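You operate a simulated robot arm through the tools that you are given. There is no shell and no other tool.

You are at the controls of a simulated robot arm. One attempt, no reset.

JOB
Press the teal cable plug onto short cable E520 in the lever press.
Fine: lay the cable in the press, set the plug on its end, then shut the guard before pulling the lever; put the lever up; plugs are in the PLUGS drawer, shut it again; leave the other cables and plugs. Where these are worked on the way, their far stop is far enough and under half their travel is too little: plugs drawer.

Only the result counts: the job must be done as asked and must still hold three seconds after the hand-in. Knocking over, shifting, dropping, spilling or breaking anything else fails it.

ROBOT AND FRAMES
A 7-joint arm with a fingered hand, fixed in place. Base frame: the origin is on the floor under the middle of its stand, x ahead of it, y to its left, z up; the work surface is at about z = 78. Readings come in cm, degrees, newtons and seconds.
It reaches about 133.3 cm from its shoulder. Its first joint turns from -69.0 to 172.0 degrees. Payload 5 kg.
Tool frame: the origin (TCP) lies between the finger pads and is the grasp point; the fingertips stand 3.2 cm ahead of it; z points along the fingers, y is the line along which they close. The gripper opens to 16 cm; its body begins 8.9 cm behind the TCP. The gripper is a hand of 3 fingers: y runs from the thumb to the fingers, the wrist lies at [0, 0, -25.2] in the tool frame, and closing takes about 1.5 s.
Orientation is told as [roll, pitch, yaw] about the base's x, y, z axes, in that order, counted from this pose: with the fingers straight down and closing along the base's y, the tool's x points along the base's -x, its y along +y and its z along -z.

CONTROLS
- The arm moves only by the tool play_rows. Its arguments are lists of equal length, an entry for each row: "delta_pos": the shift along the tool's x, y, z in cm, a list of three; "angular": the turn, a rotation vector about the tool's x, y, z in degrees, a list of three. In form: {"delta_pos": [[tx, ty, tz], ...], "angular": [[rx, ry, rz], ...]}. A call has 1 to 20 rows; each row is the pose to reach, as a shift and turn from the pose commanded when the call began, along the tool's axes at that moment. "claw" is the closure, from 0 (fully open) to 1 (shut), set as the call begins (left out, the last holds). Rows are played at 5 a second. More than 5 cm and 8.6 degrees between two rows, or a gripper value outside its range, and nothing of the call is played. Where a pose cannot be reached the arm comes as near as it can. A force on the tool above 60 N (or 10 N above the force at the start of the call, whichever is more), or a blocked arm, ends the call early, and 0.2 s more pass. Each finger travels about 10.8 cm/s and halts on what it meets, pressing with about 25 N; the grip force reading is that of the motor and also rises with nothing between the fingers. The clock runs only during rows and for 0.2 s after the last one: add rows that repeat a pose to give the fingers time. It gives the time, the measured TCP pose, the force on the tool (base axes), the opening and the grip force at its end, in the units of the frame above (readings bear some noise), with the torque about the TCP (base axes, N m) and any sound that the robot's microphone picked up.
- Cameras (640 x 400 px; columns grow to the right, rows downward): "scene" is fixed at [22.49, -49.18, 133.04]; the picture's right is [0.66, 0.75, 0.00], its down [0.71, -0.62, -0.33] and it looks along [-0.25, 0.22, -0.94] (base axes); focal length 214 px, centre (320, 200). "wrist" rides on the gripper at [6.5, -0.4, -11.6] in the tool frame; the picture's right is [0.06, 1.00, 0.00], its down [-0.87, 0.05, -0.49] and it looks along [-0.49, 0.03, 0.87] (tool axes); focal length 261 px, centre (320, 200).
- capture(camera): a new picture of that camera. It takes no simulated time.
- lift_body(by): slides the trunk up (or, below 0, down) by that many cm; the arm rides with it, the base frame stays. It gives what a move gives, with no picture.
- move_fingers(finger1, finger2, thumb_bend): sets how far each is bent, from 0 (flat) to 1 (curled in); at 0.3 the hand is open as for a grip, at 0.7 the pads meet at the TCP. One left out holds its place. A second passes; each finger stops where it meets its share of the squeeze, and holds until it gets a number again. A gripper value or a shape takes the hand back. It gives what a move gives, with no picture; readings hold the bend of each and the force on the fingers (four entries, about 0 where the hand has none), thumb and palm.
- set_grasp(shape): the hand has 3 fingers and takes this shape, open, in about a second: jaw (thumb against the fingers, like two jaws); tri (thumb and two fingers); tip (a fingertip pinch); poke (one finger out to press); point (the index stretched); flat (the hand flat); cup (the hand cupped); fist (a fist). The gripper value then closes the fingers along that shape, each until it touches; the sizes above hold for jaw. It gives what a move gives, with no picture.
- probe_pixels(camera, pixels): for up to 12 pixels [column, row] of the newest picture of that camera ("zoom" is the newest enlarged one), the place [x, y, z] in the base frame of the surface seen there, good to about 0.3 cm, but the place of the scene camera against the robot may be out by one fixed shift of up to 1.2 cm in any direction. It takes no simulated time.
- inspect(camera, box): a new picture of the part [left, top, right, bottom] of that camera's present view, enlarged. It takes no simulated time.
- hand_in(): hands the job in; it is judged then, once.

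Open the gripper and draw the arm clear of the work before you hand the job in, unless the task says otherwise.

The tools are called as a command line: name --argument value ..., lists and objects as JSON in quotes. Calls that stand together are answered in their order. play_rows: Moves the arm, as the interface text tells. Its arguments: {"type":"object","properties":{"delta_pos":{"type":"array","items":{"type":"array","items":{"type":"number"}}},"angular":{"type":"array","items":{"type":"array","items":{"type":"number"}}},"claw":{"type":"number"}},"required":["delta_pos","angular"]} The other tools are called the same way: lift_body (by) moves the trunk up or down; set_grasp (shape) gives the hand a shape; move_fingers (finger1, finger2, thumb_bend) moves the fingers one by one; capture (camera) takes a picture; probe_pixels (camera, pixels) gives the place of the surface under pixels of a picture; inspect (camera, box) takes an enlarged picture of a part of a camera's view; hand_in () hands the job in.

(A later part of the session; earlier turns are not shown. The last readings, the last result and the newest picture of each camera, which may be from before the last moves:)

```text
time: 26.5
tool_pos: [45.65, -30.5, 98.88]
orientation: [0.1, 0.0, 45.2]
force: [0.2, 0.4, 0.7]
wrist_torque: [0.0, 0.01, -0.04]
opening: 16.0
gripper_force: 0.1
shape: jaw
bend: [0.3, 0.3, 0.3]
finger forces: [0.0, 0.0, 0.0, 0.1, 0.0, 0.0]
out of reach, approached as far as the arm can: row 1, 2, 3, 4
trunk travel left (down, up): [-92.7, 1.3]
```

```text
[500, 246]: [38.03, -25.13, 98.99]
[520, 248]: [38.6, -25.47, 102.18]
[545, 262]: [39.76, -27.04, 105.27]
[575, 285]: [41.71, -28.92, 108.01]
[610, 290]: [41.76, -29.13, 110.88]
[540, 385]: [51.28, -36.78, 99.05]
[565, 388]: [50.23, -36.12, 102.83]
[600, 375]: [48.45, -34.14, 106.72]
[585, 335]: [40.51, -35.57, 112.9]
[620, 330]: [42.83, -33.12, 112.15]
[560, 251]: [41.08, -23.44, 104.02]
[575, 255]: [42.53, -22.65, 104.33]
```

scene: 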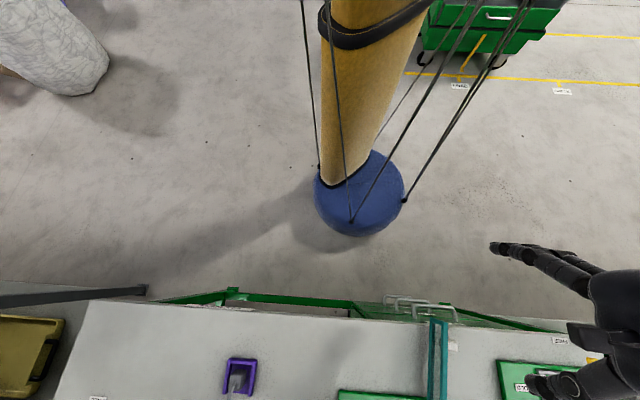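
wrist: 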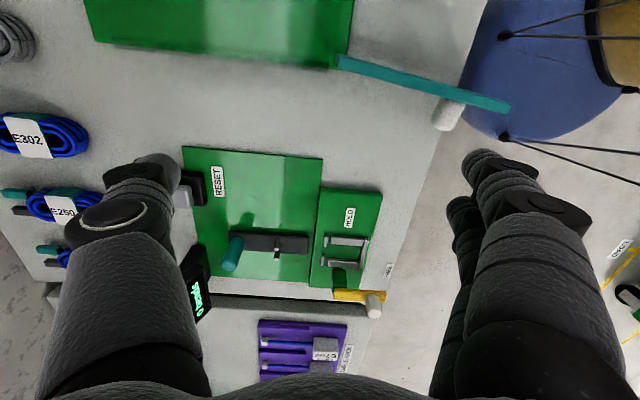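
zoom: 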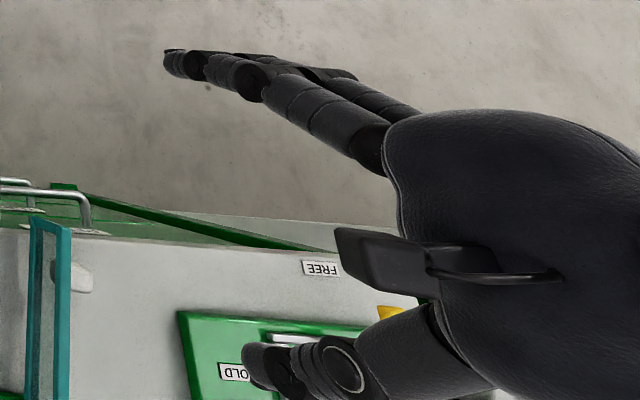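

Fingers are about 2 cm thick. I'll test whether yaw 0° lets the arm go lower here.

play_rows --delta_pos '[[0, 0, 0], [0, 0, 0], [0, 0, 0], [0, 0, 0], [0, 0, 0], [0, 0, 0]]' --angular '[[0, 0, 7.5], [0, 0, 15], [0, 0, 22.5], [0, 0, 30], [0, 0, 37.5], [0, 0, 45]]'

play_rows --delta_pos '[[0, 2, 2], [0, 4, 4], [0, 6, 6], [0, 8, 8], [0, 10, 10]]' --angular '[[0, 0, 0], [0, 0, 0], [0, 0, 0], [0, 0, 0], [0, 0, 0]]'

capture --camera "scene"

```text
time: 27.9
tool_pos: [45.43, -31.04, 98.98]
orientation: [0.1, 0.1, -0.1]
force: [0.1, 0.1, -0.2]
wrist_torque: [0.0, -0.03, 0.0]
opening: 15.99
gripper_force: 0.0
shape: jaw
bend: [0.3, 0.3, 0.3]
finger forces: [0.0, 0.0, 0.1, 0.0, 0.0, 0.1]
trunk travel left (down, up): [-92.7, 1.3]
```

```text
time: 29.1
tool_pos: [45.86, -29.33, 99.64]
orientation: [0.0, 0.1, 0.1]
force: [0.4, 1.2, -1.0]
wrist_torque: [-0.01, -0.01, -0.02]
opening: 15.99
gripper_force: 0.0
shape: jaw
bend: [0.3, 0.3, 0.3]
finger forces: [0.0, 0.1, 0.1, 0.0, 0.1, 0.0]
out of reach, approached as far as the arm can: row 1, 2, 3, 4, 5
trunk travel left (down, up): [-92.7, 1.3]
```

```text
taken
```

scene: 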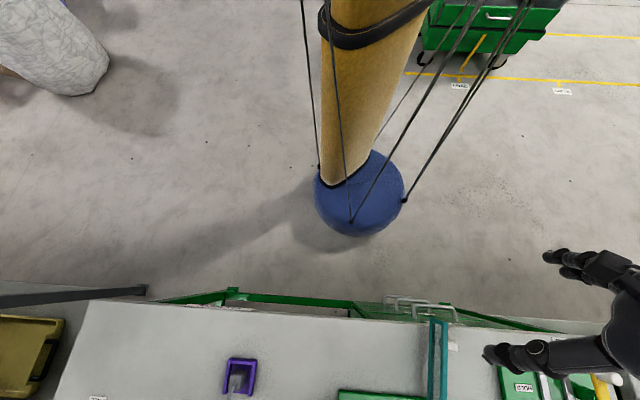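

Neither yaw allows going lower here; the right arm is better suited to a hand pointing forward/left with the jaws closing vertically on the bar. I'll back off to the right and turn to yaw 110° first.

play_rows --delta_pos '[[-0.4, -2.1, -0.9], [-0.9, -4.1, -1.8], [-1.3, -6.2, -2.7], [-1.7, -8.2, -3.5], [-2.2, -10.3, -4.4], [-2.6, -12.3, -5.3], [-3, -14.4, -6.2], [-3.5, -16.4, -7.1], [-3.9, -18.5, -8], [-4.4, -20.5, -8.9], [-4.8, -22.6, -9.7], [-5.2, -24.6, -10.6], [-5.7, -26.7, -11.5], [-6.1, -28.7, -12.4]]' --angular '[[0, 0, -7.86], [0, 0, -15.7], [0, 0, -23.6], [0, 0, -31.4], [0, 0, -39.3], [0, 0, -47.1], [0, 0, -55], [0, 0, -62.9], [0, 0, -70.7], [0, 0, -78.6], [0, 0, -86.4], [0, 0, -94.3], [0, 0, -102.1], [0, 0, -110]]'

```text
time: 32.1
tool_pos: [52.21, -58.33, 111.83]
orientation: [0.0, -0.1, 110.2]
force: [-0.5, -0.3, -0.3]
wrist_torque: [0.03, 0.01, -0.01]
opening: 15.98
gripper_force: 0.1
shape: jaw
bend: [0.3, 0.3, 0.3]
finger forces: [0.1, 0.1, 0.1, 0.0, 0.1, 0.0]
trunk travel left (down, up): [-92.7, 1.3]
```

Now I'll pitch the hand forward 90° (fingers pointing ahead-left, jaws closing vertically), TCP in place.

play_rows --delta_pos '[[0, 0, 0], [0, 0, 0], [0, 0, 0], [0, 0, 0], [0, 0, 0], [0, 0, 0], [0, 0, 0], [0, 0, 0], [0, 0, 0], [0, 0, 0], [0, 0, 0], [0, 0, 0]]' --angular '[[7.5, 0, 0], [15, 0, 0], [22.5, 0, 0], [30, 0, 0], [37.5, 0, 0], [45, 0, 0], [52.5, 0, 0], [60, 0, 0], [67.5, 0, 0], [75, 0, 0], [82.5, 0, 0], [90, 0, 0]]'

capture --camera "scene"

capture --camera "wrist"

```text
time: 34.7
tool_pos: [52.15, -58.25, 111.83]
orientation: [-90.0, 0.0, 110.1]
force: [-0.4, -0.1, -0.4]
wrist_torque: [0.02, 0.02, 0.03]
opening: 15.99
gripper_force: 0.1
shape: jaw
bend: [0.3, 0.3, 0.3]
finger forces: [0.0, 0.1, 0.0, 0.1, 0.0, 0.0]
trunk travel left (down, up): [-92.7, 1.3]
```

```text
taken
```

scene: 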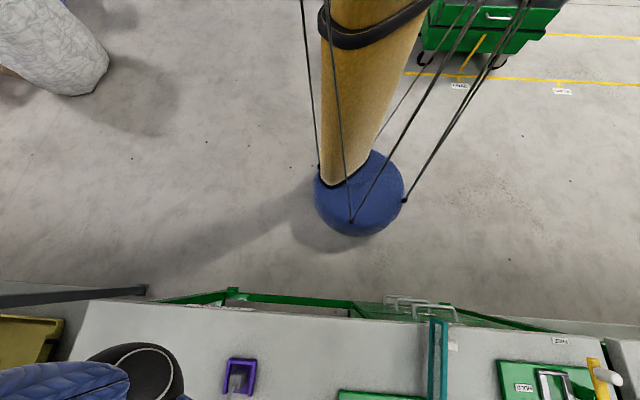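

```text
taken
```

wrist: 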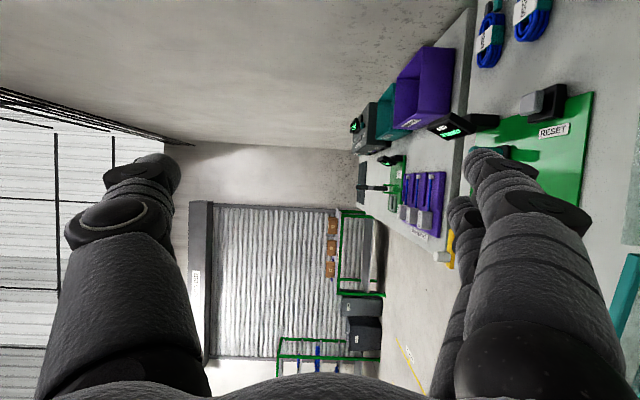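

The pose is reached; part of the arm (elbow?) shows at (130,370) in the scene. I'll probe it to learn the arm's shape.

probe_pixels --camera "scene" --pixels '[[130, 360], [60, 380], [160, 360], [20, 395], [100, 375]]'

```text
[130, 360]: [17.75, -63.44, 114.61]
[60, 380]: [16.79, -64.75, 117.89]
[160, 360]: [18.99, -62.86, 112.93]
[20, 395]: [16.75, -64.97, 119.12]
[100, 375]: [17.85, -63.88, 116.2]
```

Now I'll shift the hand to just in front of the bench (TCP ≈ (38,−33,104)) before lowering the trunk.

play_rows --delta_pos '[[-4.1, 1.1, -0.7], [-8.2, 2.2, -1.3], [-12.3, 3.3, -2], [-16.4, 4.5, -2.6], [-20.5, 5.6, -3.3], [-24.6, 6.7, -3.9], [-28.7, 7.8, -4.6]]' --angular '[[0, 0, 0], [0, 0, 0], [0, 0, 0], [0, 0, 0], [0, 0, 0], [0, 0, 0], [0, 0, 0]]'

capture --camera "scene"

capture --camera "wrist"

```text
time: 36.3
tool_pos: [38.05, -32.53, 103.94]
orientation: [-90.0, -0.1, 110.0]
force: [-0.4, 0.4, -0.1]
wrist_torque: [0.0, -0.01, 0.01]
opening: 15.99
gripper_force: 0.1
shape: jaw
bend: [0.3, 0.3, 0.3]
finger forces: [0.1, 0.0, 0.1, 0.0, 0.1, 0.0]
trunk travel left (down, up): [-92.7, 1.3]
```

```text
taken
```

scene: 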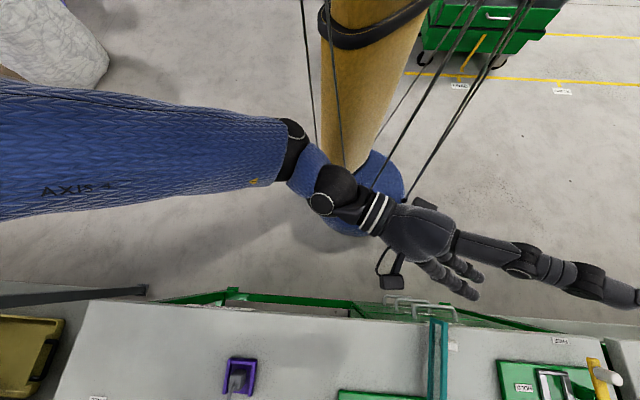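

```text
taken
```

wrist: 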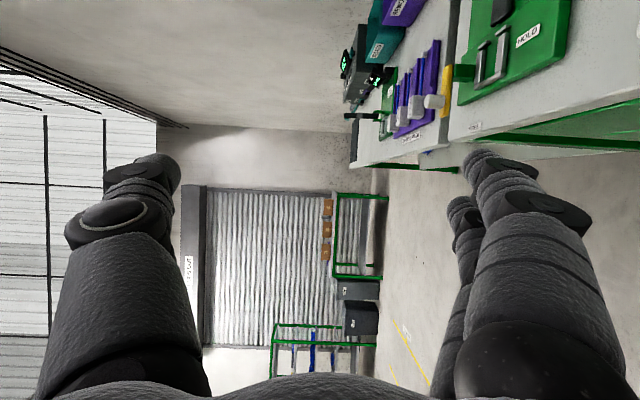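

The whole hand and forearm are visible now. I'll check the forearm's distance from the bench before lowering the trunk.

probe_pixels --camera "scene" --pixels '[[5, 210], [100, 205], [200, 190], [270, 180], [10, 150], [320, 205], [370, 220], [395, 280], [420, 240], [470, 295], [530, 260], [600, 285]]'

```text
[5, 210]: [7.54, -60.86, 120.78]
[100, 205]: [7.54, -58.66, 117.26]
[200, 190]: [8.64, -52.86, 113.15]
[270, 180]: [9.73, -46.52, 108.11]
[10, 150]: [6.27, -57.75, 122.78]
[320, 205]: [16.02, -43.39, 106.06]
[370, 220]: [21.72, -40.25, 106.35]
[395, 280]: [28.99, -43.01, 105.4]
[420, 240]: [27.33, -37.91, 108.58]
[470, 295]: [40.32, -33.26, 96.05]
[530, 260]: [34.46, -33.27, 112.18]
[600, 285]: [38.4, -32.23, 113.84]
```

The forearm slopes up to the right and clears the bench. I'll lower the trunk 42 cm so the hand is level with the handle.

lift_body --by -30

capture --camera "scene"

capture --camera "wrist"

```text
time: 39.3
tool_pos: [38.2, -32.71, 73.79]
orientation: [-90.1, 0.1, 110.0]
force: [0.3, -0.3, 0.8]
wrist_torque: [0.01, 0.0, -0.02]
opening: 16.01
gripper_force: 0.1
shape: jaw
bend: [0.3, 0.3, 0.3]
finger forces: [0.1, 0.0, 0.0, 0.0, 0.0, 0.1]
trunk travel left (down, up): [-62.7, 31.3]
```

```text
taken
```

scene: 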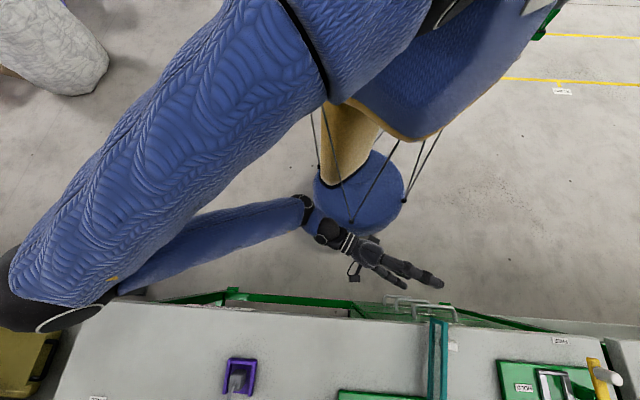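

```text
taken
```

wrist: 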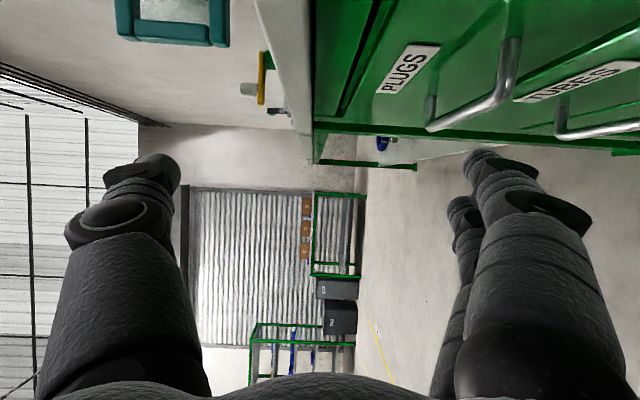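

The wrist camera now shows the PLUGS drawer and its handle (bar near (490,110)). I'll probe these precisely.

probe_pixels --camera "wrist" --pixels '[[470, 118], [495, 105], [515, 60], [435, 115], [516, 45], [405, 70], [350, 60], [560, 90], [600, 125], [330, 140], [440, 128], [218, 25]]'

inspect --camera "wrist" --box '[320, 0, 640, 180]'

```text
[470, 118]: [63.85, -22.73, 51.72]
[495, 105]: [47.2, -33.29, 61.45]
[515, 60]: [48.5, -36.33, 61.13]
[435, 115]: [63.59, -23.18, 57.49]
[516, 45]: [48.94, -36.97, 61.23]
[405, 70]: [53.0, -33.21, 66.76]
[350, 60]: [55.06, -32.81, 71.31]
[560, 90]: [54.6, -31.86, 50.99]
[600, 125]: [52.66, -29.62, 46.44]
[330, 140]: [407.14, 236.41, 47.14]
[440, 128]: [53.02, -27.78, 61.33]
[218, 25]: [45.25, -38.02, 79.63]
```

```text
2.00 times, centred on (480, 90) of wrist
```

zoom: 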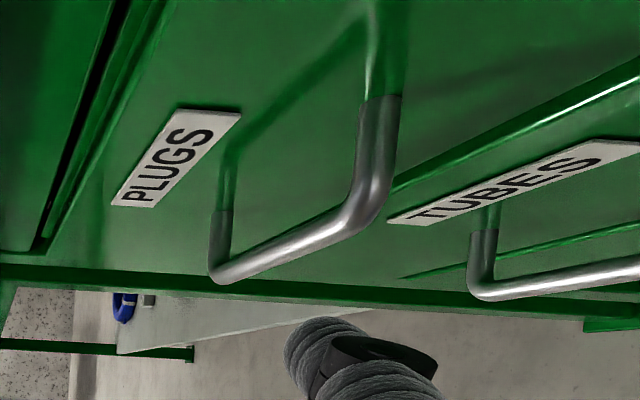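

The bar is at v≈57.2, z≈61, from u≈9.5 to ~22. I'll check the elbow clearance to the bench, then lower the remaining 12.7 cm.

probe_pixels --camera "scene" --pixels '[[40, 312], [95, 305], [10, 280], [110, 280], [60, 325], [150, 250]]'

lift_body --by -8

capture --camera "scene"

```text
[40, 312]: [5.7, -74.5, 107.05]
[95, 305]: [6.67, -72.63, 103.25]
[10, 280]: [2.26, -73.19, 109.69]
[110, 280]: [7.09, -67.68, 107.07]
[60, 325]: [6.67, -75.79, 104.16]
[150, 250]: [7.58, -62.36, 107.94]
```

```text
time: 40.5
tool_pos: [38.13, -32.66, 65.88]
orientation: [-90.0, 0.1, 109.9]
force: [0.3, -0.4, 0.7]
wrist_torque: [-0.02, 0.01, 0.01]
opening: 16.02
gripper_force: 0.1
shape: jaw
bend: [0.3, 0.3, 0.3]
finger forces: [0.1, 0.0, 0.0, 0.0, 0.0, 0.1]
trunk travel left (down, up): [-54.7, 39.3]
```

```text
taken
```

scene: 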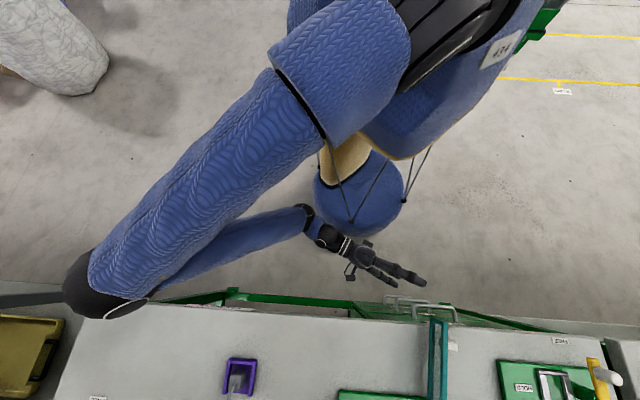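

I'll lower the last bit, partially close the hand, and advance so the bar lies between thumb (above) and fingers (below).

lift_body --by -4.9

play_rows --delta_pos '[[0, 0, 0], [0, 0, 0], [0, 0, 0], [0.3, 0, 3], [0.5, 0, 6], [0.8, 0, 9]]' --angular '[[0, 0, 0], [0, 0, 0], [0, 0, 0], [0, 0, 0], [0, 0, 0], [0, 0, 0]]' --claw 0.5

capture --camera "wrist"

capture --camera "scene"

```text
time: 41.4
tool_pos: [38.14, -32.68, 60.98]
orientation: [-90.0, 0.0, 110.0]
force: [0.4, -0.3, 1.0]
wrist_torque: [0.03, 0.02, 0.05]
opening: 16.0
gripper_force: 0.0
shape: jaw
bend: [0.3, 0.3, 0.3]
finger forces: [0.0, 0.1, 0.0, 0.0, 0.0, 0.1]
trunk travel left (down, up): [-49.8, 44.2]
```

```text
time: 42.8
tool_pos: [46.85, -30.42, 60.92]
orientation: [-89.9, 0.0, 110.0]
force: [1.0, 0.3, 0.0]
wrist_torque: [0.03, -0.02, -0.03]
opening: 8.08
gripper_force: 0.1
shape: jaw
bend: [0.72, 0.72, 0.7]
finger forces: [0.1, 0.0, 0.0, 0.0, 0.1, 0.1]
trunk travel left (down, up): [-49.8, 44.2]
```

```text
taken
```

wrist: 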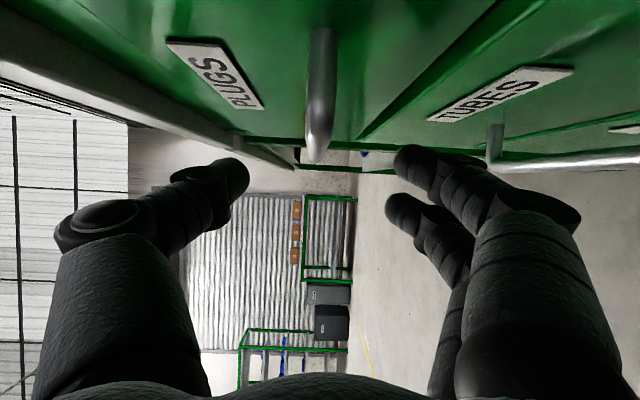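

```text
taken
```

scene: 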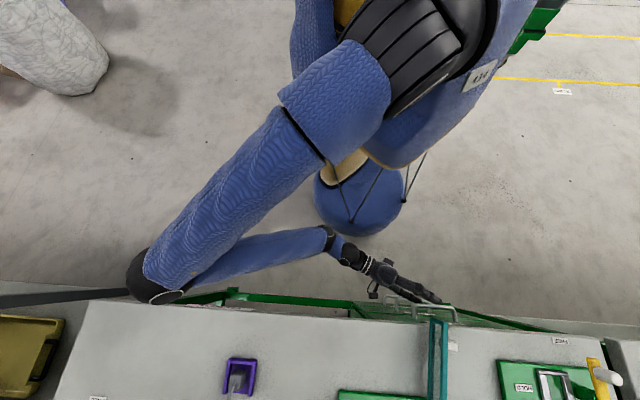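

The bar sits midway between thumb and fingers (column ~320). I'll advance 5 cm more and close on it.

play_rows --delta_pos '[[0, 0, 1.7], [0.1, 0, 3.4], [0.2, 0, 5]]' --angular '[[0, 0, 0], [0, 0, 0], [0, 0, 0]]'

capture --camera "wrist"

```text
time: 43.6
tool_pos: [51.71, -28.96, 61.09]
orientation: [-89.9, 0.0, 110.0]
force: [0.1, -0.2, 0.3]
wrist_torque: [-0.01, 0.05, 0.0]
opening: 8.08
gripper_force: 0.1
shape: jaw
bend: [0.72, 0.72, 0.7]
finger forces: [0.0, 0.1, 0.1, 0.1, 0.1, 0.0]
trunk travel left (down, up): [-49.8, 44.2]
```

```text
taken
```

wrist: 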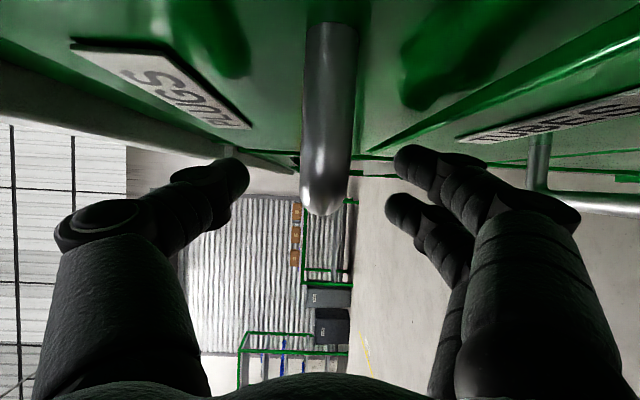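

The bar is now at the TCP (centre of image). Closing the hand on it.

play_rows --delta_pos '[[0, 0, 0], [0, 0, 0], [0, 0, 0], [0, 0, 0], [0, 0, 0], [0, 0, 0]]' --angular '[[0, 0, 0], [0, 0, 0], [0, 0, 0], [0, 0, 0], [0, 0, 0], [0, 0, 0]]' --claw 1.0

capture --camera "wrist"

```text
time: 45.0
tool_pos: [51.67, -28.79, 61.2]
orientation: [-90.0, 0.1, 110.1]
force: [3.6, 2.4, 3.8]
wrist_torque: [-0.05, -0.04, 0.14]
opening: 0.03
gripper_force: 24.8
shape: jaw
bend: [0.66, 0.68, 0.7]
finger forces: [7.6, 11.8, 0.1, 0.0, 22.1, 0.1]
trunk travel left (down, up): [-49.8, 44.2]
```

```text
taken
```

wrist: 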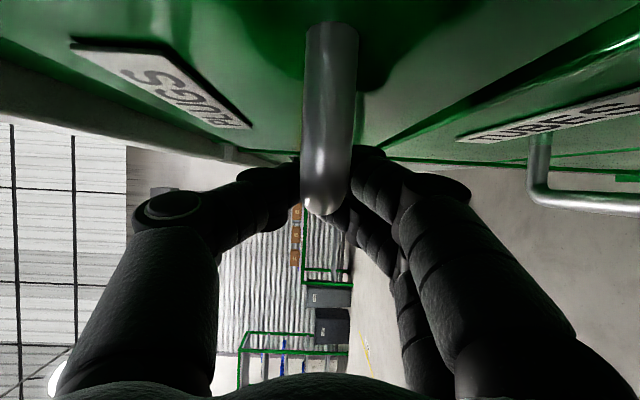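

Gripped (thumb 22 N, fingers 8+12 N). I'll pull the drawer straight out (−v direction).

play_rows --delta_pos '[[-0.9, 0, -0.42], [-1.8, 0, -0.85], [-2.7, 0, -1.27], [-4.1, 0, -1.9], [-5.4, 0, -2.54], [-6.8, 0, -3.17], [-8.2, 0, -3.8], [-9.1, 0, -4.23]]' --angular '[[0, 0, 0], [0, 0, 0], [0, 0, 0], [0, 0, 0], [0, 0, 0], [0, 0, 0], [0, 0, 0], [0, 0, 0]]'

capture --camera "scene"

capture --camera "wrist"

```text
time: 46.8
tool_pos: [44.49, -21.7, 61.13]
orientation: [-90.0, -0.1, 110.0]
force: [-6.0, -5.5, 11.0]
wrist_torque: [0.03, -0.15, 0.08]
opening: 0.01
gripper_force: 25.4
shape: jaw
bend: [0.66, 0.68, 0.7]
finger forces: [7.6, 12.7, 0.0, 0.0, 29.0, 0.0]
trunk travel left (down, up): [-49.8, 44.2]
```

```text
taken
```

scene: 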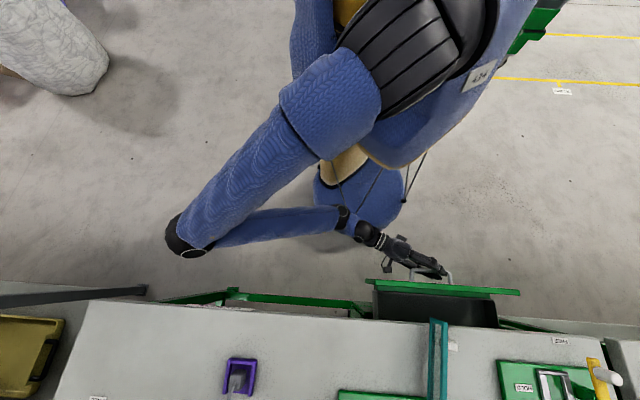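

```text
taken
```

wrist: 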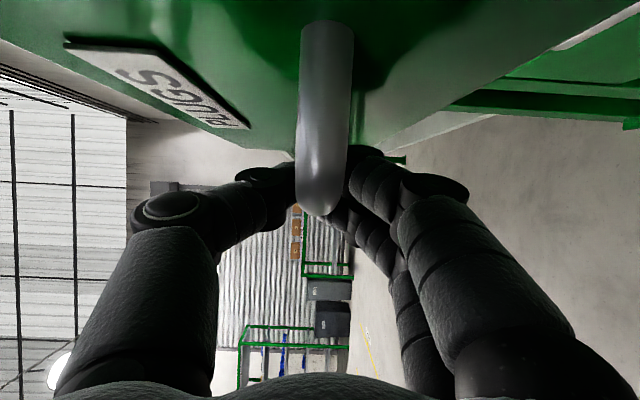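

The drawer is out 10 cm (dark interior at (435,305) in scene). I'll continue pulling.

play_rows --delta_pos '[[-1.4, 0, -0.63], [-2.7, 0, -1.27], [-4.1, 0, -1.9], [-5.4, 0, -2.54], [-6.8, 0, -3.17], [-8.2, 0, -3.8]]' --angular '[[0, 0, 0], [0, 0, 0], [0, 0, 0], [0, 0, 0], [0, 0, 0], [0, 0, 0]]'

capture --camera "scene"

inspect --camera "scene" --box '[340, 240, 540, 340]'

```text
time: 48.2
tool_pos: [38.12, -15.12, 61.0]
orientation: [-89.9, -0.2, 110.1]
force: [-5.2, -2.1, 12.5]
wrist_torque: [0.04, -0.21, 0.16]
opening: 0.0
gripper_force: 24.6
shape: jaw
bend: [0.66, 0.68, 0.7]
finger forces: [7.8, 12.3, 0.1, 0.0, 29.3, 0.1]
trunk travel left (down, up): [-49.8, 44.2]
```

```text
taken
```

scene: 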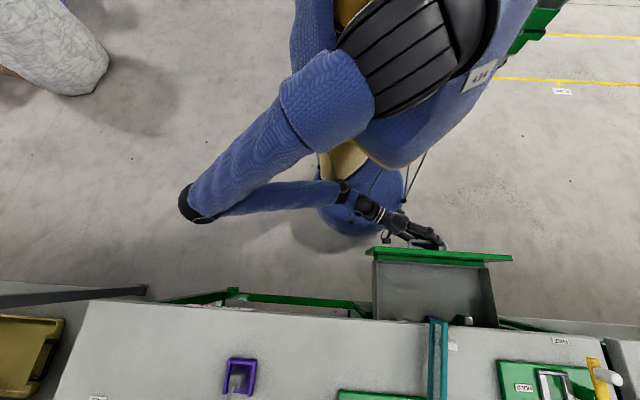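

```text
3.20 times, centred on (440, 290) of scene
```

zoom: 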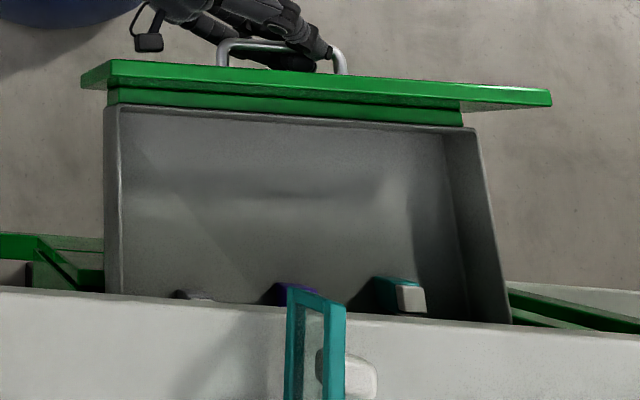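

Plugs appear at the back of the drawer (teal/white at zoom (400,295)). I'll pull further.

play_rows --delta_pos '[[-1.4, 0, -0.63], [-2.7, 0, -1.27], [-4.1, 0, -1.9], [-5.4, 0, -2.54]]' --angular '[[0, 0, 0], [0, 0, 0], [0, 0, 0], [0, 0, 0]]'

capture --camera "scene"

inspect --camera "scene" --box '[340, 220, 540, 340]'

```text
time: 49.1
tool_pos: [30.98, -16.72, 58.69]
orientation: [-84.5, -1.9, 98.6]
force: [19.6, 20.8, 42.2]
wrist_torque: [-0.23, 0.83, 0.25]
opening: 0.18
gripper_force: 24.7
shape: jaw
bend: [0.72, 0.71, 0.68]
finger forces: [27.5, 0.1, 0.0, 0.0, 51.2, 0.1]
out of reach, approached as far as the arm can: row 4
trunk travel left (down, up): [-49.8, 44.2]
stopped in row 4: the force on the tool passed its limit at 65 N (the readings are from after the stop); the commanded pose is now the measured one
```

```text
taken
```

scene: 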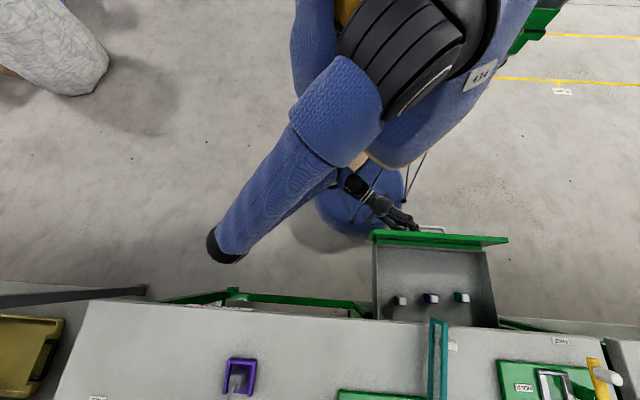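

```text
3.20 times, centred on (440, 280) of scene
```

zoom: 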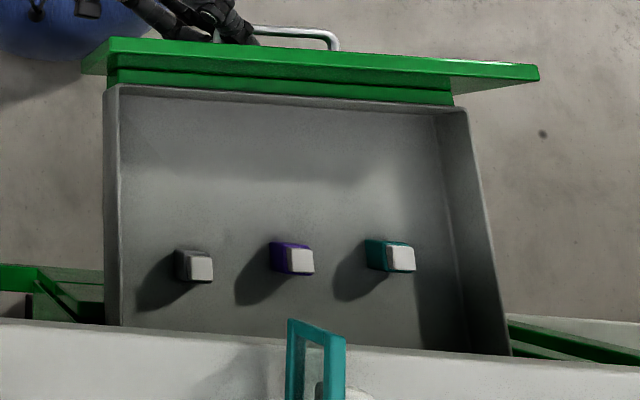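

The drawer is out far enough: three plugs visible – grey, purple, teal (teal at zoom (390,255)). I'll probe them before releasing the handle.

probe_pixels --camera "zoom" --pixels '[[400, 258], [375, 255], [395, 242], [295, 262], [277, 255], [198, 268], [230, 210], [420, 210], [300, 330], [130, 75], [500, 85], [290, 32]]'

inspect --camera "scene" --box '[380, 280, 490, 320]'

capture --camera "wrist"

```text
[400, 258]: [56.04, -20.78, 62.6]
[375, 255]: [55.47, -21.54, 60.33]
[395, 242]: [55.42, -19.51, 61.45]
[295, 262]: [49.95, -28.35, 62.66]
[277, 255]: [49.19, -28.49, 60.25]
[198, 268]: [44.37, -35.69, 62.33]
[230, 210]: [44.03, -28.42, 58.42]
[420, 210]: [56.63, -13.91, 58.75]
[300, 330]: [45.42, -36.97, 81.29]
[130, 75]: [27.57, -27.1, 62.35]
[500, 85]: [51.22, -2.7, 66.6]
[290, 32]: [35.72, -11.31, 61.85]
```

```text
5.82 times, centred on (435, 300) of scene
```

zoom: 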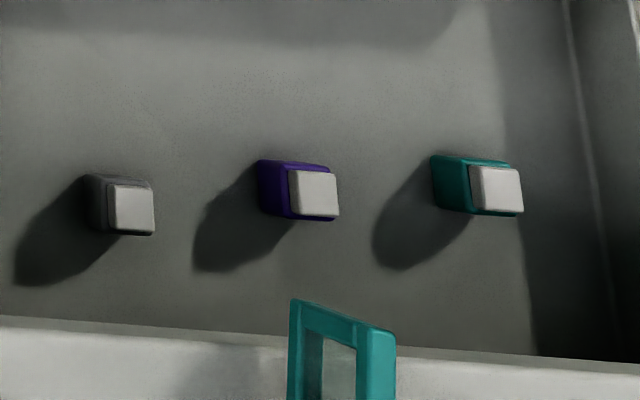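

```text
taken
```

wrist: 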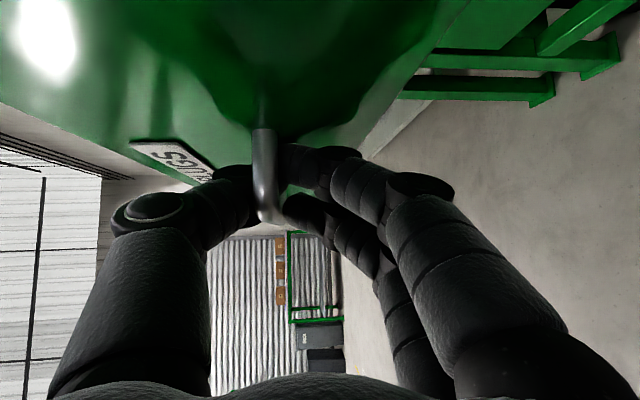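

The plugs stand upright (~4 cm tall, tops at z≈62.6; teal one at u≈24.9, v≈54.3). I'll release the handle gently now.

play_rows --delta_pos '[[0, 0, 0], [0, 0, 0], [0, 0, 0], [0, 0, 0]]' --angular '[[0, 0, 0], [0, 0, 0], [0, 0, 0], [0, 0, 0]]' --claw 0.45

capture --camera "wrist"

capture --camera "scene"

```text
time: 50.1
tool_pos: [30.62, -16.8, 58.18]
orientation: [-84.0, -1.7, 98.6]
force: [0.1, 0.1, 0.0]
wrist_torque: [0.01, 0.0, -0.05]
opening: 8.77
gripper_force: 0.2
shape: jaw
bend: [0.72, 0.72, 0.7]
finger forces: [0.0, 0.1, 0.1, 0.0, 0.1, 0.0]
trunk travel left (down, up): [-49.8, 44.2]
```

```text
taken
```

wrist: 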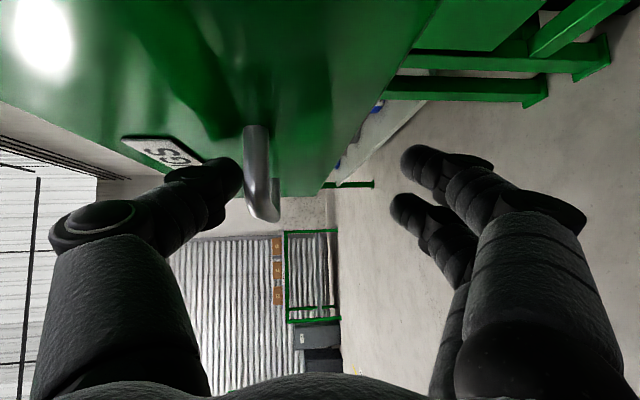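

```text
taken
```

scene: 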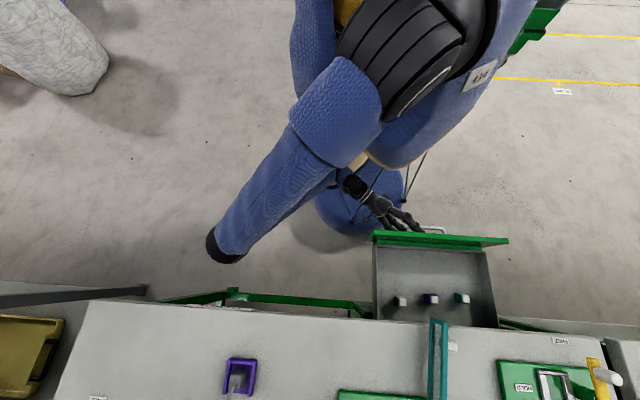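

The bar is free between the open jaws. I'll slide the hand off sideways (−u, away from the handle).

play_rows --delta_pos '[[0, -1.5, 0], [1.2, -1.8, -1.6], [2.4, -1.8, -3.2], [3.6, -1.8, -4.8], [4.7, -1.8, -6.4], [5.9, -1.8, -8]]' --angular '[[0, 0, 0], [0, 0, 0], [0, 0, 0], [0, 0, 0], [0, 0, 0], [0, 0, 0]]'

capture --camera "scene"

capture --camera "wrist"

```text
time: 51.5
tool_pos: [23.92, -24.09, 60.71]
orientation: [-84.0, -1.7, 98.6]
force: [1.0, 0.6, -0.4]
wrist_torque: [0.0, -0.02, -0.01]
opening: 8.75
gripper_force: 0.0
shape: jaw
bend: [0.72, 0.72, 0.7]
finger forces: [0.1, 0.0, 0.0, 0.1, 0.0, 0.0]
out of reach, approached as far as the arm can: row 1
trunk travel left (down, up): [-49.8, 44.2]
```

```text
taken
```

scene: 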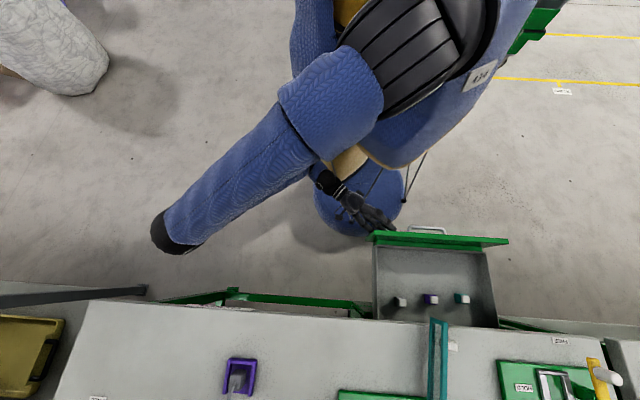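

```text
taken
```

wrist: 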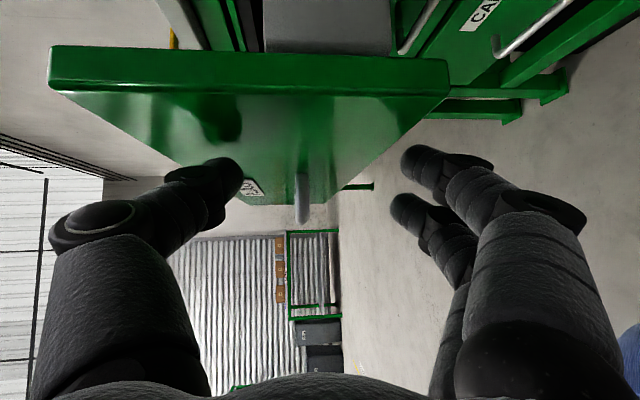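

The hand is clear of the handle. I'll raise the trunk to lift the hand out of the way, then look into the drawer.

lift_body --by 36

capture --camera "scene"

capture --camera "wrist"

```text
time: 55.0
tool_pos: [23.96, -24.0, 96.75]
orientation: [-84.0, -1.7, 98.6]
force: [-0.3, -1.3, 0.2]
wrist_torque: [-0.01, -0.01, 0.0]
opening: 8.77
gripper_force: 0.1
shape: jaw
bend: [0.72, 0.72, 0.7]
finger forces: [0.1, 0.0, 0.1, 0.1, 0.0, 0.1]
trunk travel left (down, up): [-85.8, 8.2]
```

```text
taken
```

scene: 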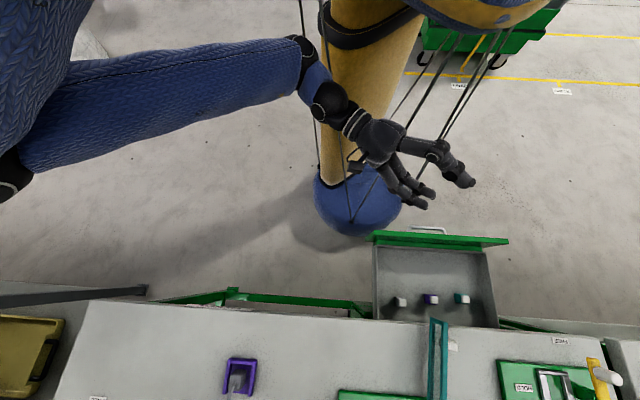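

```text
taken
```

wrist: 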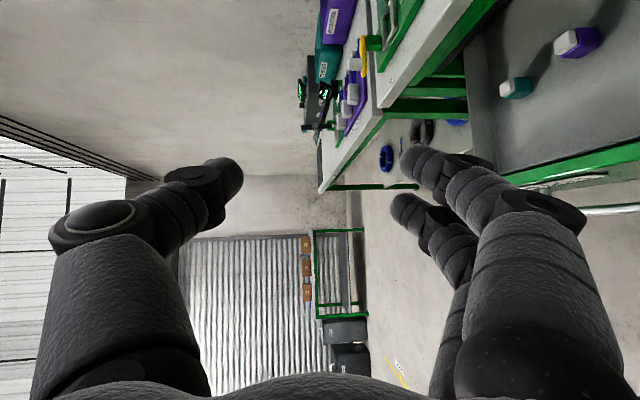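

inspect --camera "wrist" --box '[470, 10, 640, 120]'

```text
3.64 times, centred on (555, 65) of wrist
```

zoom: 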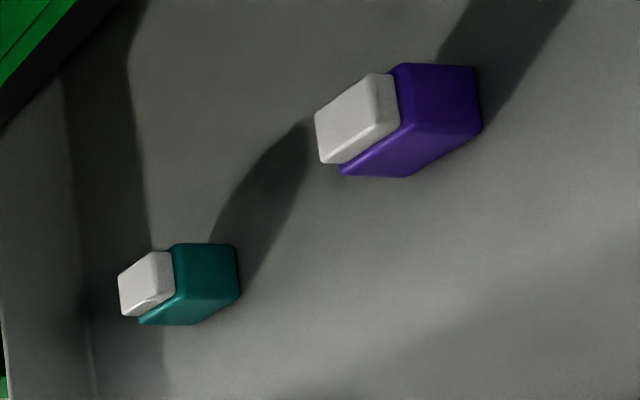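

The plug is a coloured block with a smaller white nose on top. I'll lay the cable first: E520 must be picked from beside the raised lever, so I'll approach with the hand leaning back (under the T-bar). First move the hand out over the bench.

play_rows --delta_pos '[[2.8, -2.1, 2.9], [5.5, -4.2, 5.7], [8.3, -6.3, 8.6], [11.1, -8.4, 11.4], [13.8, -10.4, 14.3], [16.6, -12.5, 17.1], [19.4, -14.6, 20], [22.1, -16.7, 22.8], [24.9, -18.8, 25.7]]' --angular '[[0, 0, 0], [0, 0, 0], [0, 0, 0], [0, 0, 0], [0, 0, 0], [0, 0, 0], [0, 0, 0], [0, 0, 0], [0, 0, 0]]'

play_rows --delta_pos '[[0, 0, 0], [0, 0, 0], [0, 0, 0], [0, 0, 0], [0, 0, 0], [0, 0, 0], [0, 0, 0], [0, 0, 0], [0, 0, 0], [0, 0, 0], [0, 0, 0]]' --angular '[[-7.6, 0, 0], [-15.3, 0, 0], [-22.9, 0, 0], [-30.5, 0, 0], [-38.2, 0, 0], [-45.8, 0, 0], [-53.5, 0, 0], [-61.1, 0, 0], [-68.7, 0, 0], [-76.4, 0, 0], [-84, 0, 0]]'

```text
time: 57.0
tool_pos: [55.19, -44.82, 111.91]
orientation: [-84.0, -1.8, 98.5]
force: [1.4, 0.3, 0.4]
wrist_torque: [0.01, 0.0, -0.01]
opening: 8.8
gripper_force: 0.0
shape: jaw
bend: [0.72, 0.72, 0.7]
finger forces: [0.0, 0.1, 0.1, 0.1, 0.0, 0.0]
trunk travel left (down, up): [-85.8, 8.2]
```

```text
time: 59.4
tool_pos: [54.96, -44.99, 112.11]
orientation: [0.2, -1.7, 98.5]
force: [0.6, -0.2, 0.3]
wrist_torque: [0.01, 0.02, 0.02]
opening: 8.81
gripper_force: 0.1
shape: jaw
bend: [0.72, 0.72, 0.7]
finger forces: [0.0, 0.0, 0.0, 0.1, 0.1, 0.0]
trunk travel left (down, up): [-85.8, 8.2]
```

Now turn to yaw 135° and add the 33° lean so the fingers point down and away (+v).

play_rows --delta_pos '[[0, 0, 0], [0, 0, 0], [0, 0, 0], [0, 0, 0], [0, 0, 0]]' --angular '[[0, 0, -7.3], [0, 0, -14.6], [0, 0, -21.9], [0, 0, -29.2], [0, 0, -36.5]]'

play_rows --delta_pos '[[0, 0, 0], [0, 0, 0], [0, 0, 0], [0, 0, 0], [0, 0, 0]]' --angular '[[0, 6.6, 0], [0, 13.2, 0], [0, 19.8, 0], [0, 26.4, 0], [0, 33, 0]]'

capture --camera "wrist"

capture --camera "scene"

```text
time: 60.6
tool_pos: [54.8, -44.96, 112.05]
orientation: [-1.1, -1.3, 135.2]
force: [0.0, -0.3, 0.1]
wrist_torque: [0.04, 0.01, -0.02]
opening: 8.81
gripper_force: 0.0
shape: jaw
bend: [0.72, 0.72, 0.7]
finger forces: [0.0, 0.0, 0.1, 0.1, 0.1, 0.0]
trunk travel left (down, up): [-85.8, 8.2]
```

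```text
time: 61.8
tool_pos: [54.95, -44.91, 111.98]
orientation: [-1.2, 31.9, 134.4]
force: [0.6, 0.5, 0.2]
wrist_torque: [0.0, 0.02, 0.01]
opening: 8.8
gripper_force: 0.2
shape: jaw
bend: [0.72, 0.72, 0.7]
finger forces: [0.0, 0.0, 0.0, 0.0, 0.0, 0.0]
trunk travel left (down, up): [-85.8, 8.2]
```

```text
taken
```

wrist: 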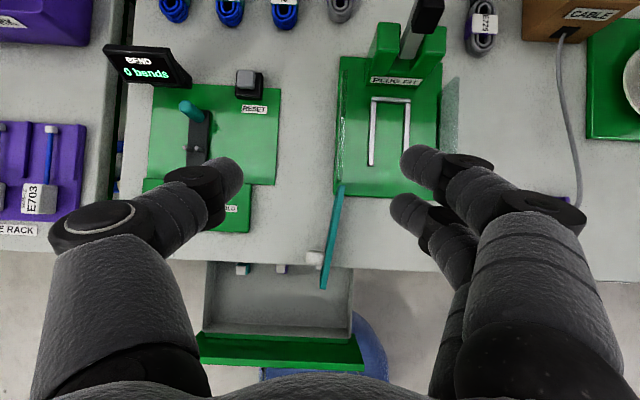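

```text
taken
```

scene: 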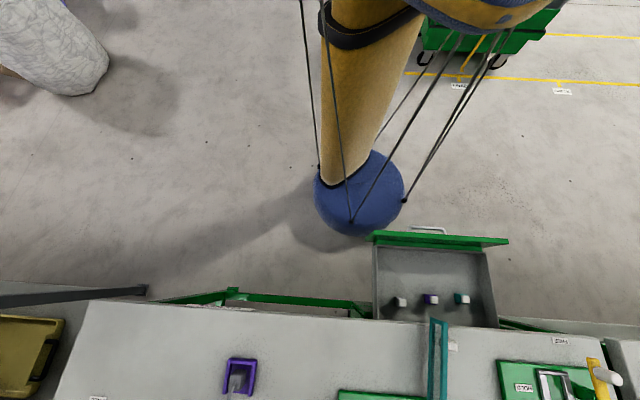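

This view looks straight down on the bench. I'll advance to a waypoint above and right of E520, below the T-bar level.

play_rows --delta_pos '[[2.3, -0.1, 3.7], [4.5, -0.3, 7.4], [6.8, -0.4, 11.1], [9.1, -0.5, 14.7], [11.4, -0.6, 18.4], [13.6, -0.8, 22.1], [15.9, -0.9, 25.8]]' --angular '[[0, 0, 0], [0, 0, 0], [0, 0, 0], [0, 0, 0], [0, 0, 0], [0, 0, 0], [0, 0, 0]]' --claw 0.5

capture --camera "wrist"

```text
time: 63.4
tool_pos: [75.09, -63.56, 98.29]
orientation: [-1.1, 31.6, 134.4]
force: [0.1, -0.4, -0.6]
wrist_torque: [0.03, -0.01, -0.06]
opening: 8.05
gripper_force: 0.0
shape: jaw
bend: [0.72, 0.72, 0.7]
finger forces: [0.0, 0.0, 0.0, 0.0, 0.1, 0.0]
trunk travel left (down, up): [-85.8, 8.2]
```

```text
taken
```

wrist: 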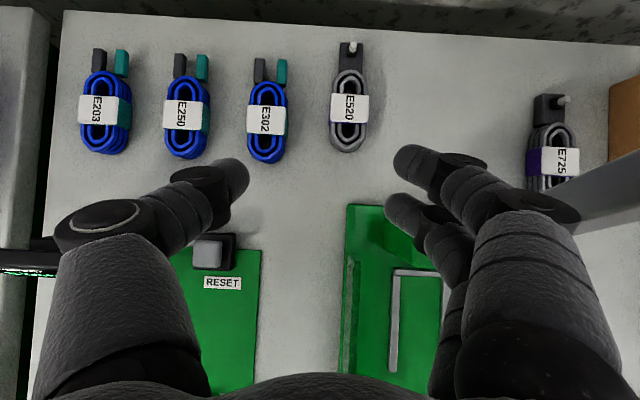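

Excellent view of E520 at (348,105). Let me zoom in and probe its geometry.

inspect --camera "wrist" --box '[280, 20, 420, 170]'

probe_pixels --camera "wrist" --pixels '[[348, 45], [348, 55], [336, 60], [362, 60], [348, 72], [348, 150], [331, 105], [368, 108], [348, 108], [330, 130], [366, 130], [285, 108]]'

probe_pixels --camera "wrist" --pixels '[[247, 108], [248, 122], [258, 70], [282, 70], [284, 130], [352, 230], [347, 210], [347, 300], [600, 195], [625, 180], [400, 300], [437, 280]]'

```text
2.67 times, centred on (350, 95) of wrist
```

zoom: 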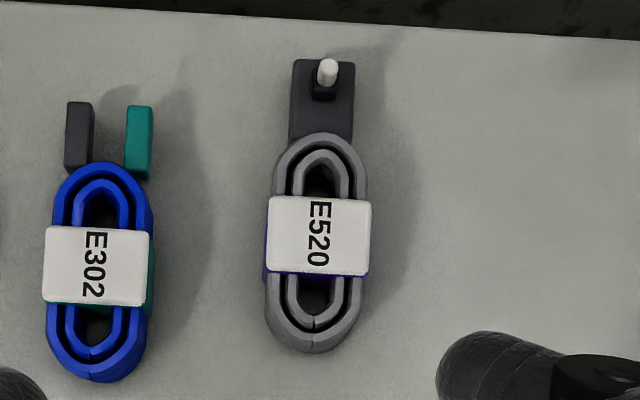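

```text
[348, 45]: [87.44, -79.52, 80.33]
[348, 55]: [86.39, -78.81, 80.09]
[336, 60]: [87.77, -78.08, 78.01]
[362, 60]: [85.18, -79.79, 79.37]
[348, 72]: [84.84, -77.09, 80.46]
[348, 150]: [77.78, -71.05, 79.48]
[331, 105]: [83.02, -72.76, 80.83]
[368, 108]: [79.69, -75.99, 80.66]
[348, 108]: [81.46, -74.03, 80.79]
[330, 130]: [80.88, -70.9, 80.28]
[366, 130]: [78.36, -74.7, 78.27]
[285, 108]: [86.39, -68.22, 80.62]
```

```text
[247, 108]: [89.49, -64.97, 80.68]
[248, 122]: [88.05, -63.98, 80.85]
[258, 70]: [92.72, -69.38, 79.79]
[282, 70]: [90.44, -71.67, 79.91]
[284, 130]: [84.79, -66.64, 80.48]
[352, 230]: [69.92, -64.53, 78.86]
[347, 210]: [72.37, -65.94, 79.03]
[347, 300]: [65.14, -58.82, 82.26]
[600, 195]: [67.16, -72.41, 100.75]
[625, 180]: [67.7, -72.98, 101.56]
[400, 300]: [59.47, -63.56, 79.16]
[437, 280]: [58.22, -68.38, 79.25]
```

Important: seen from straight above, E520's "stub" is a vertical peg standing on a flat dark tray at its far (+v) end – so the plug goes onto the peg from above, upright as in the drawer, and the cable can be moved without turning. I'll check the nest's markings in this view too.

inspect --camera "wrist" --box '[330, 180, 490, 400]'

inspect --camera "wrist" --box '[510, 80, 600, 190]'

```text
1.82 times, centred on (410, 290) of wrist
```

zoom: 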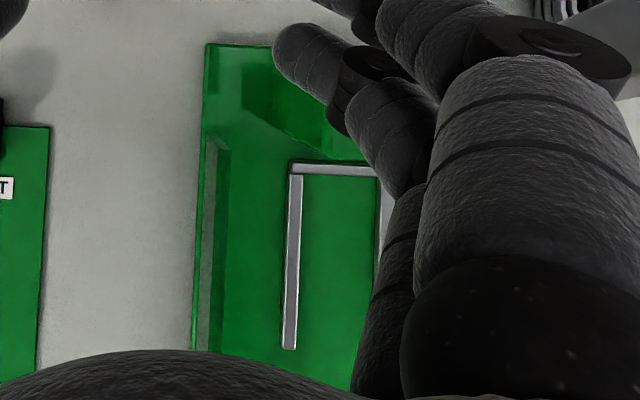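

```text
3.64 times, centred on (555, 135) of wrist
```

zoom: 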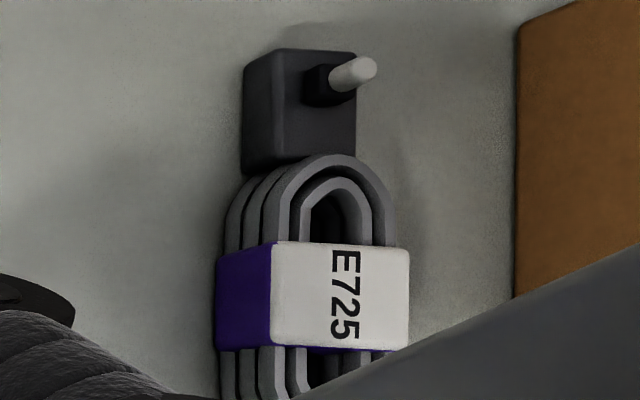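

The peg is vertical on a block at the cable's end. I'll measure the block's far edge, peg, and cable extents more precisely.

probe_pixels --camera "wrist" --pixels '[[342, 44], [342, 48], [358, 44], [358, 48], [342, 40], [358, 40], [352, 45], [349, 43], [345, 152], [350, 154], [348, 146], [341, 68]]'

inspect --camera "wrist" --box '[320, 30, 380, 80]'

```text
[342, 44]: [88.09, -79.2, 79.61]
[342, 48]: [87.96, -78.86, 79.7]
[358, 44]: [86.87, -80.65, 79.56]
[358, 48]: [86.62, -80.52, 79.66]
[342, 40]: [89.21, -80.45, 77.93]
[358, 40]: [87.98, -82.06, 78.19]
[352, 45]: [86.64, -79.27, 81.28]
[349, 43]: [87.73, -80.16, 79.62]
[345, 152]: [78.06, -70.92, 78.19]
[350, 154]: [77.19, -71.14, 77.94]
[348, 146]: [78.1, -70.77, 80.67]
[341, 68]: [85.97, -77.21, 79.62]
```

```text
8.00 times, centred on (350, 55) of wrist
```

zoom: 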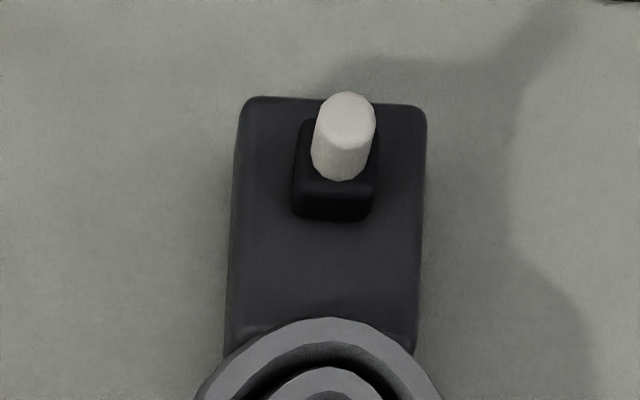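

I'll back off and look at the press mechanism from the front at a low angle to understand where the ram comes down. First retreat along the approach path.

play_rows --delta_pos '[[-2.3, 0.5, -3.7], [-4.5, 1.5, -7.4], [-6.8, 3, -11.1], [-9.1, 5, -14.7], [-11.4, 7, -18.4], [-13.6, 10, -21.1]]' --angular '[[0, 0, 0], [0, 0, 0], [0, 0, 0], [0, 0, 0], [0, 0, 0], [0, 0, 0]]'

play_rows --delta_pos '[[0, 0, 0], [0, 0, 0], [0, 0, 0], [0, 0, 0], [0, 0, 0], [0, 0, 0]]' --angular '[[0, 8, 0], [0, 16, 0], [0, 24, 0], [0, 32, 0], [0, 40, 0], [0, 48, 0]]'

capture --camera "wrist"

```text
time: 64.8
tool_pos: [51.42, -54.53, 108.98]
orientation: [-1.5, 31.7, 134.3]
force: [-0.1, -0.2, -0.1]
wrist_torque: [0.02, -0.09, 0.0]
opening: 8.03
gripper_force: 0.0
shape: jaw
bend: [0.72, 0.72, 0.7]
finger forces: [0.0, 0.1, 0.0, 0.0, 0.0, 0.0]
trunk travel left (down, up): [-85.8, 8.2]
```

```text
time: 66.2
tool_pos: [59.39, -64.26, 108.7]
orientation: [-3.4, 66.6, 132.8]
force: [-0.6, -0.2, 0.2]
wrist_torque: [-0.03, -0.04, -0.03]
opening: 8.04
gripper_force: 0.0
shape: jaw
bend: [0.72, 0.72, 0.7]
finger forces: [0.0, 0.0, 0.0, 0.0, 0.0, 0.1]
out of reach, approached as far as the arm can: row 3, 4, 5, 6
trunk travel left (down, up): [-85.8, 8.2]
```

```text
taken
```

wrist: 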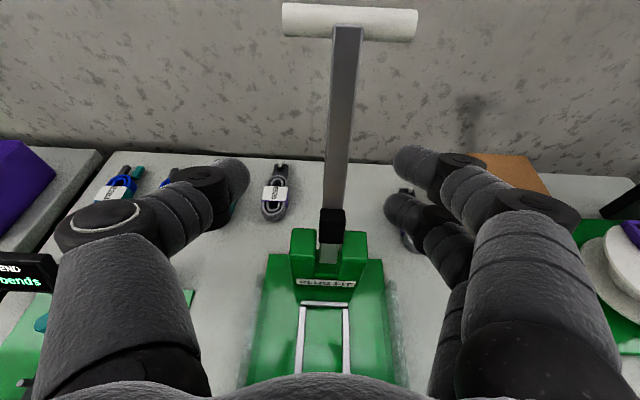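

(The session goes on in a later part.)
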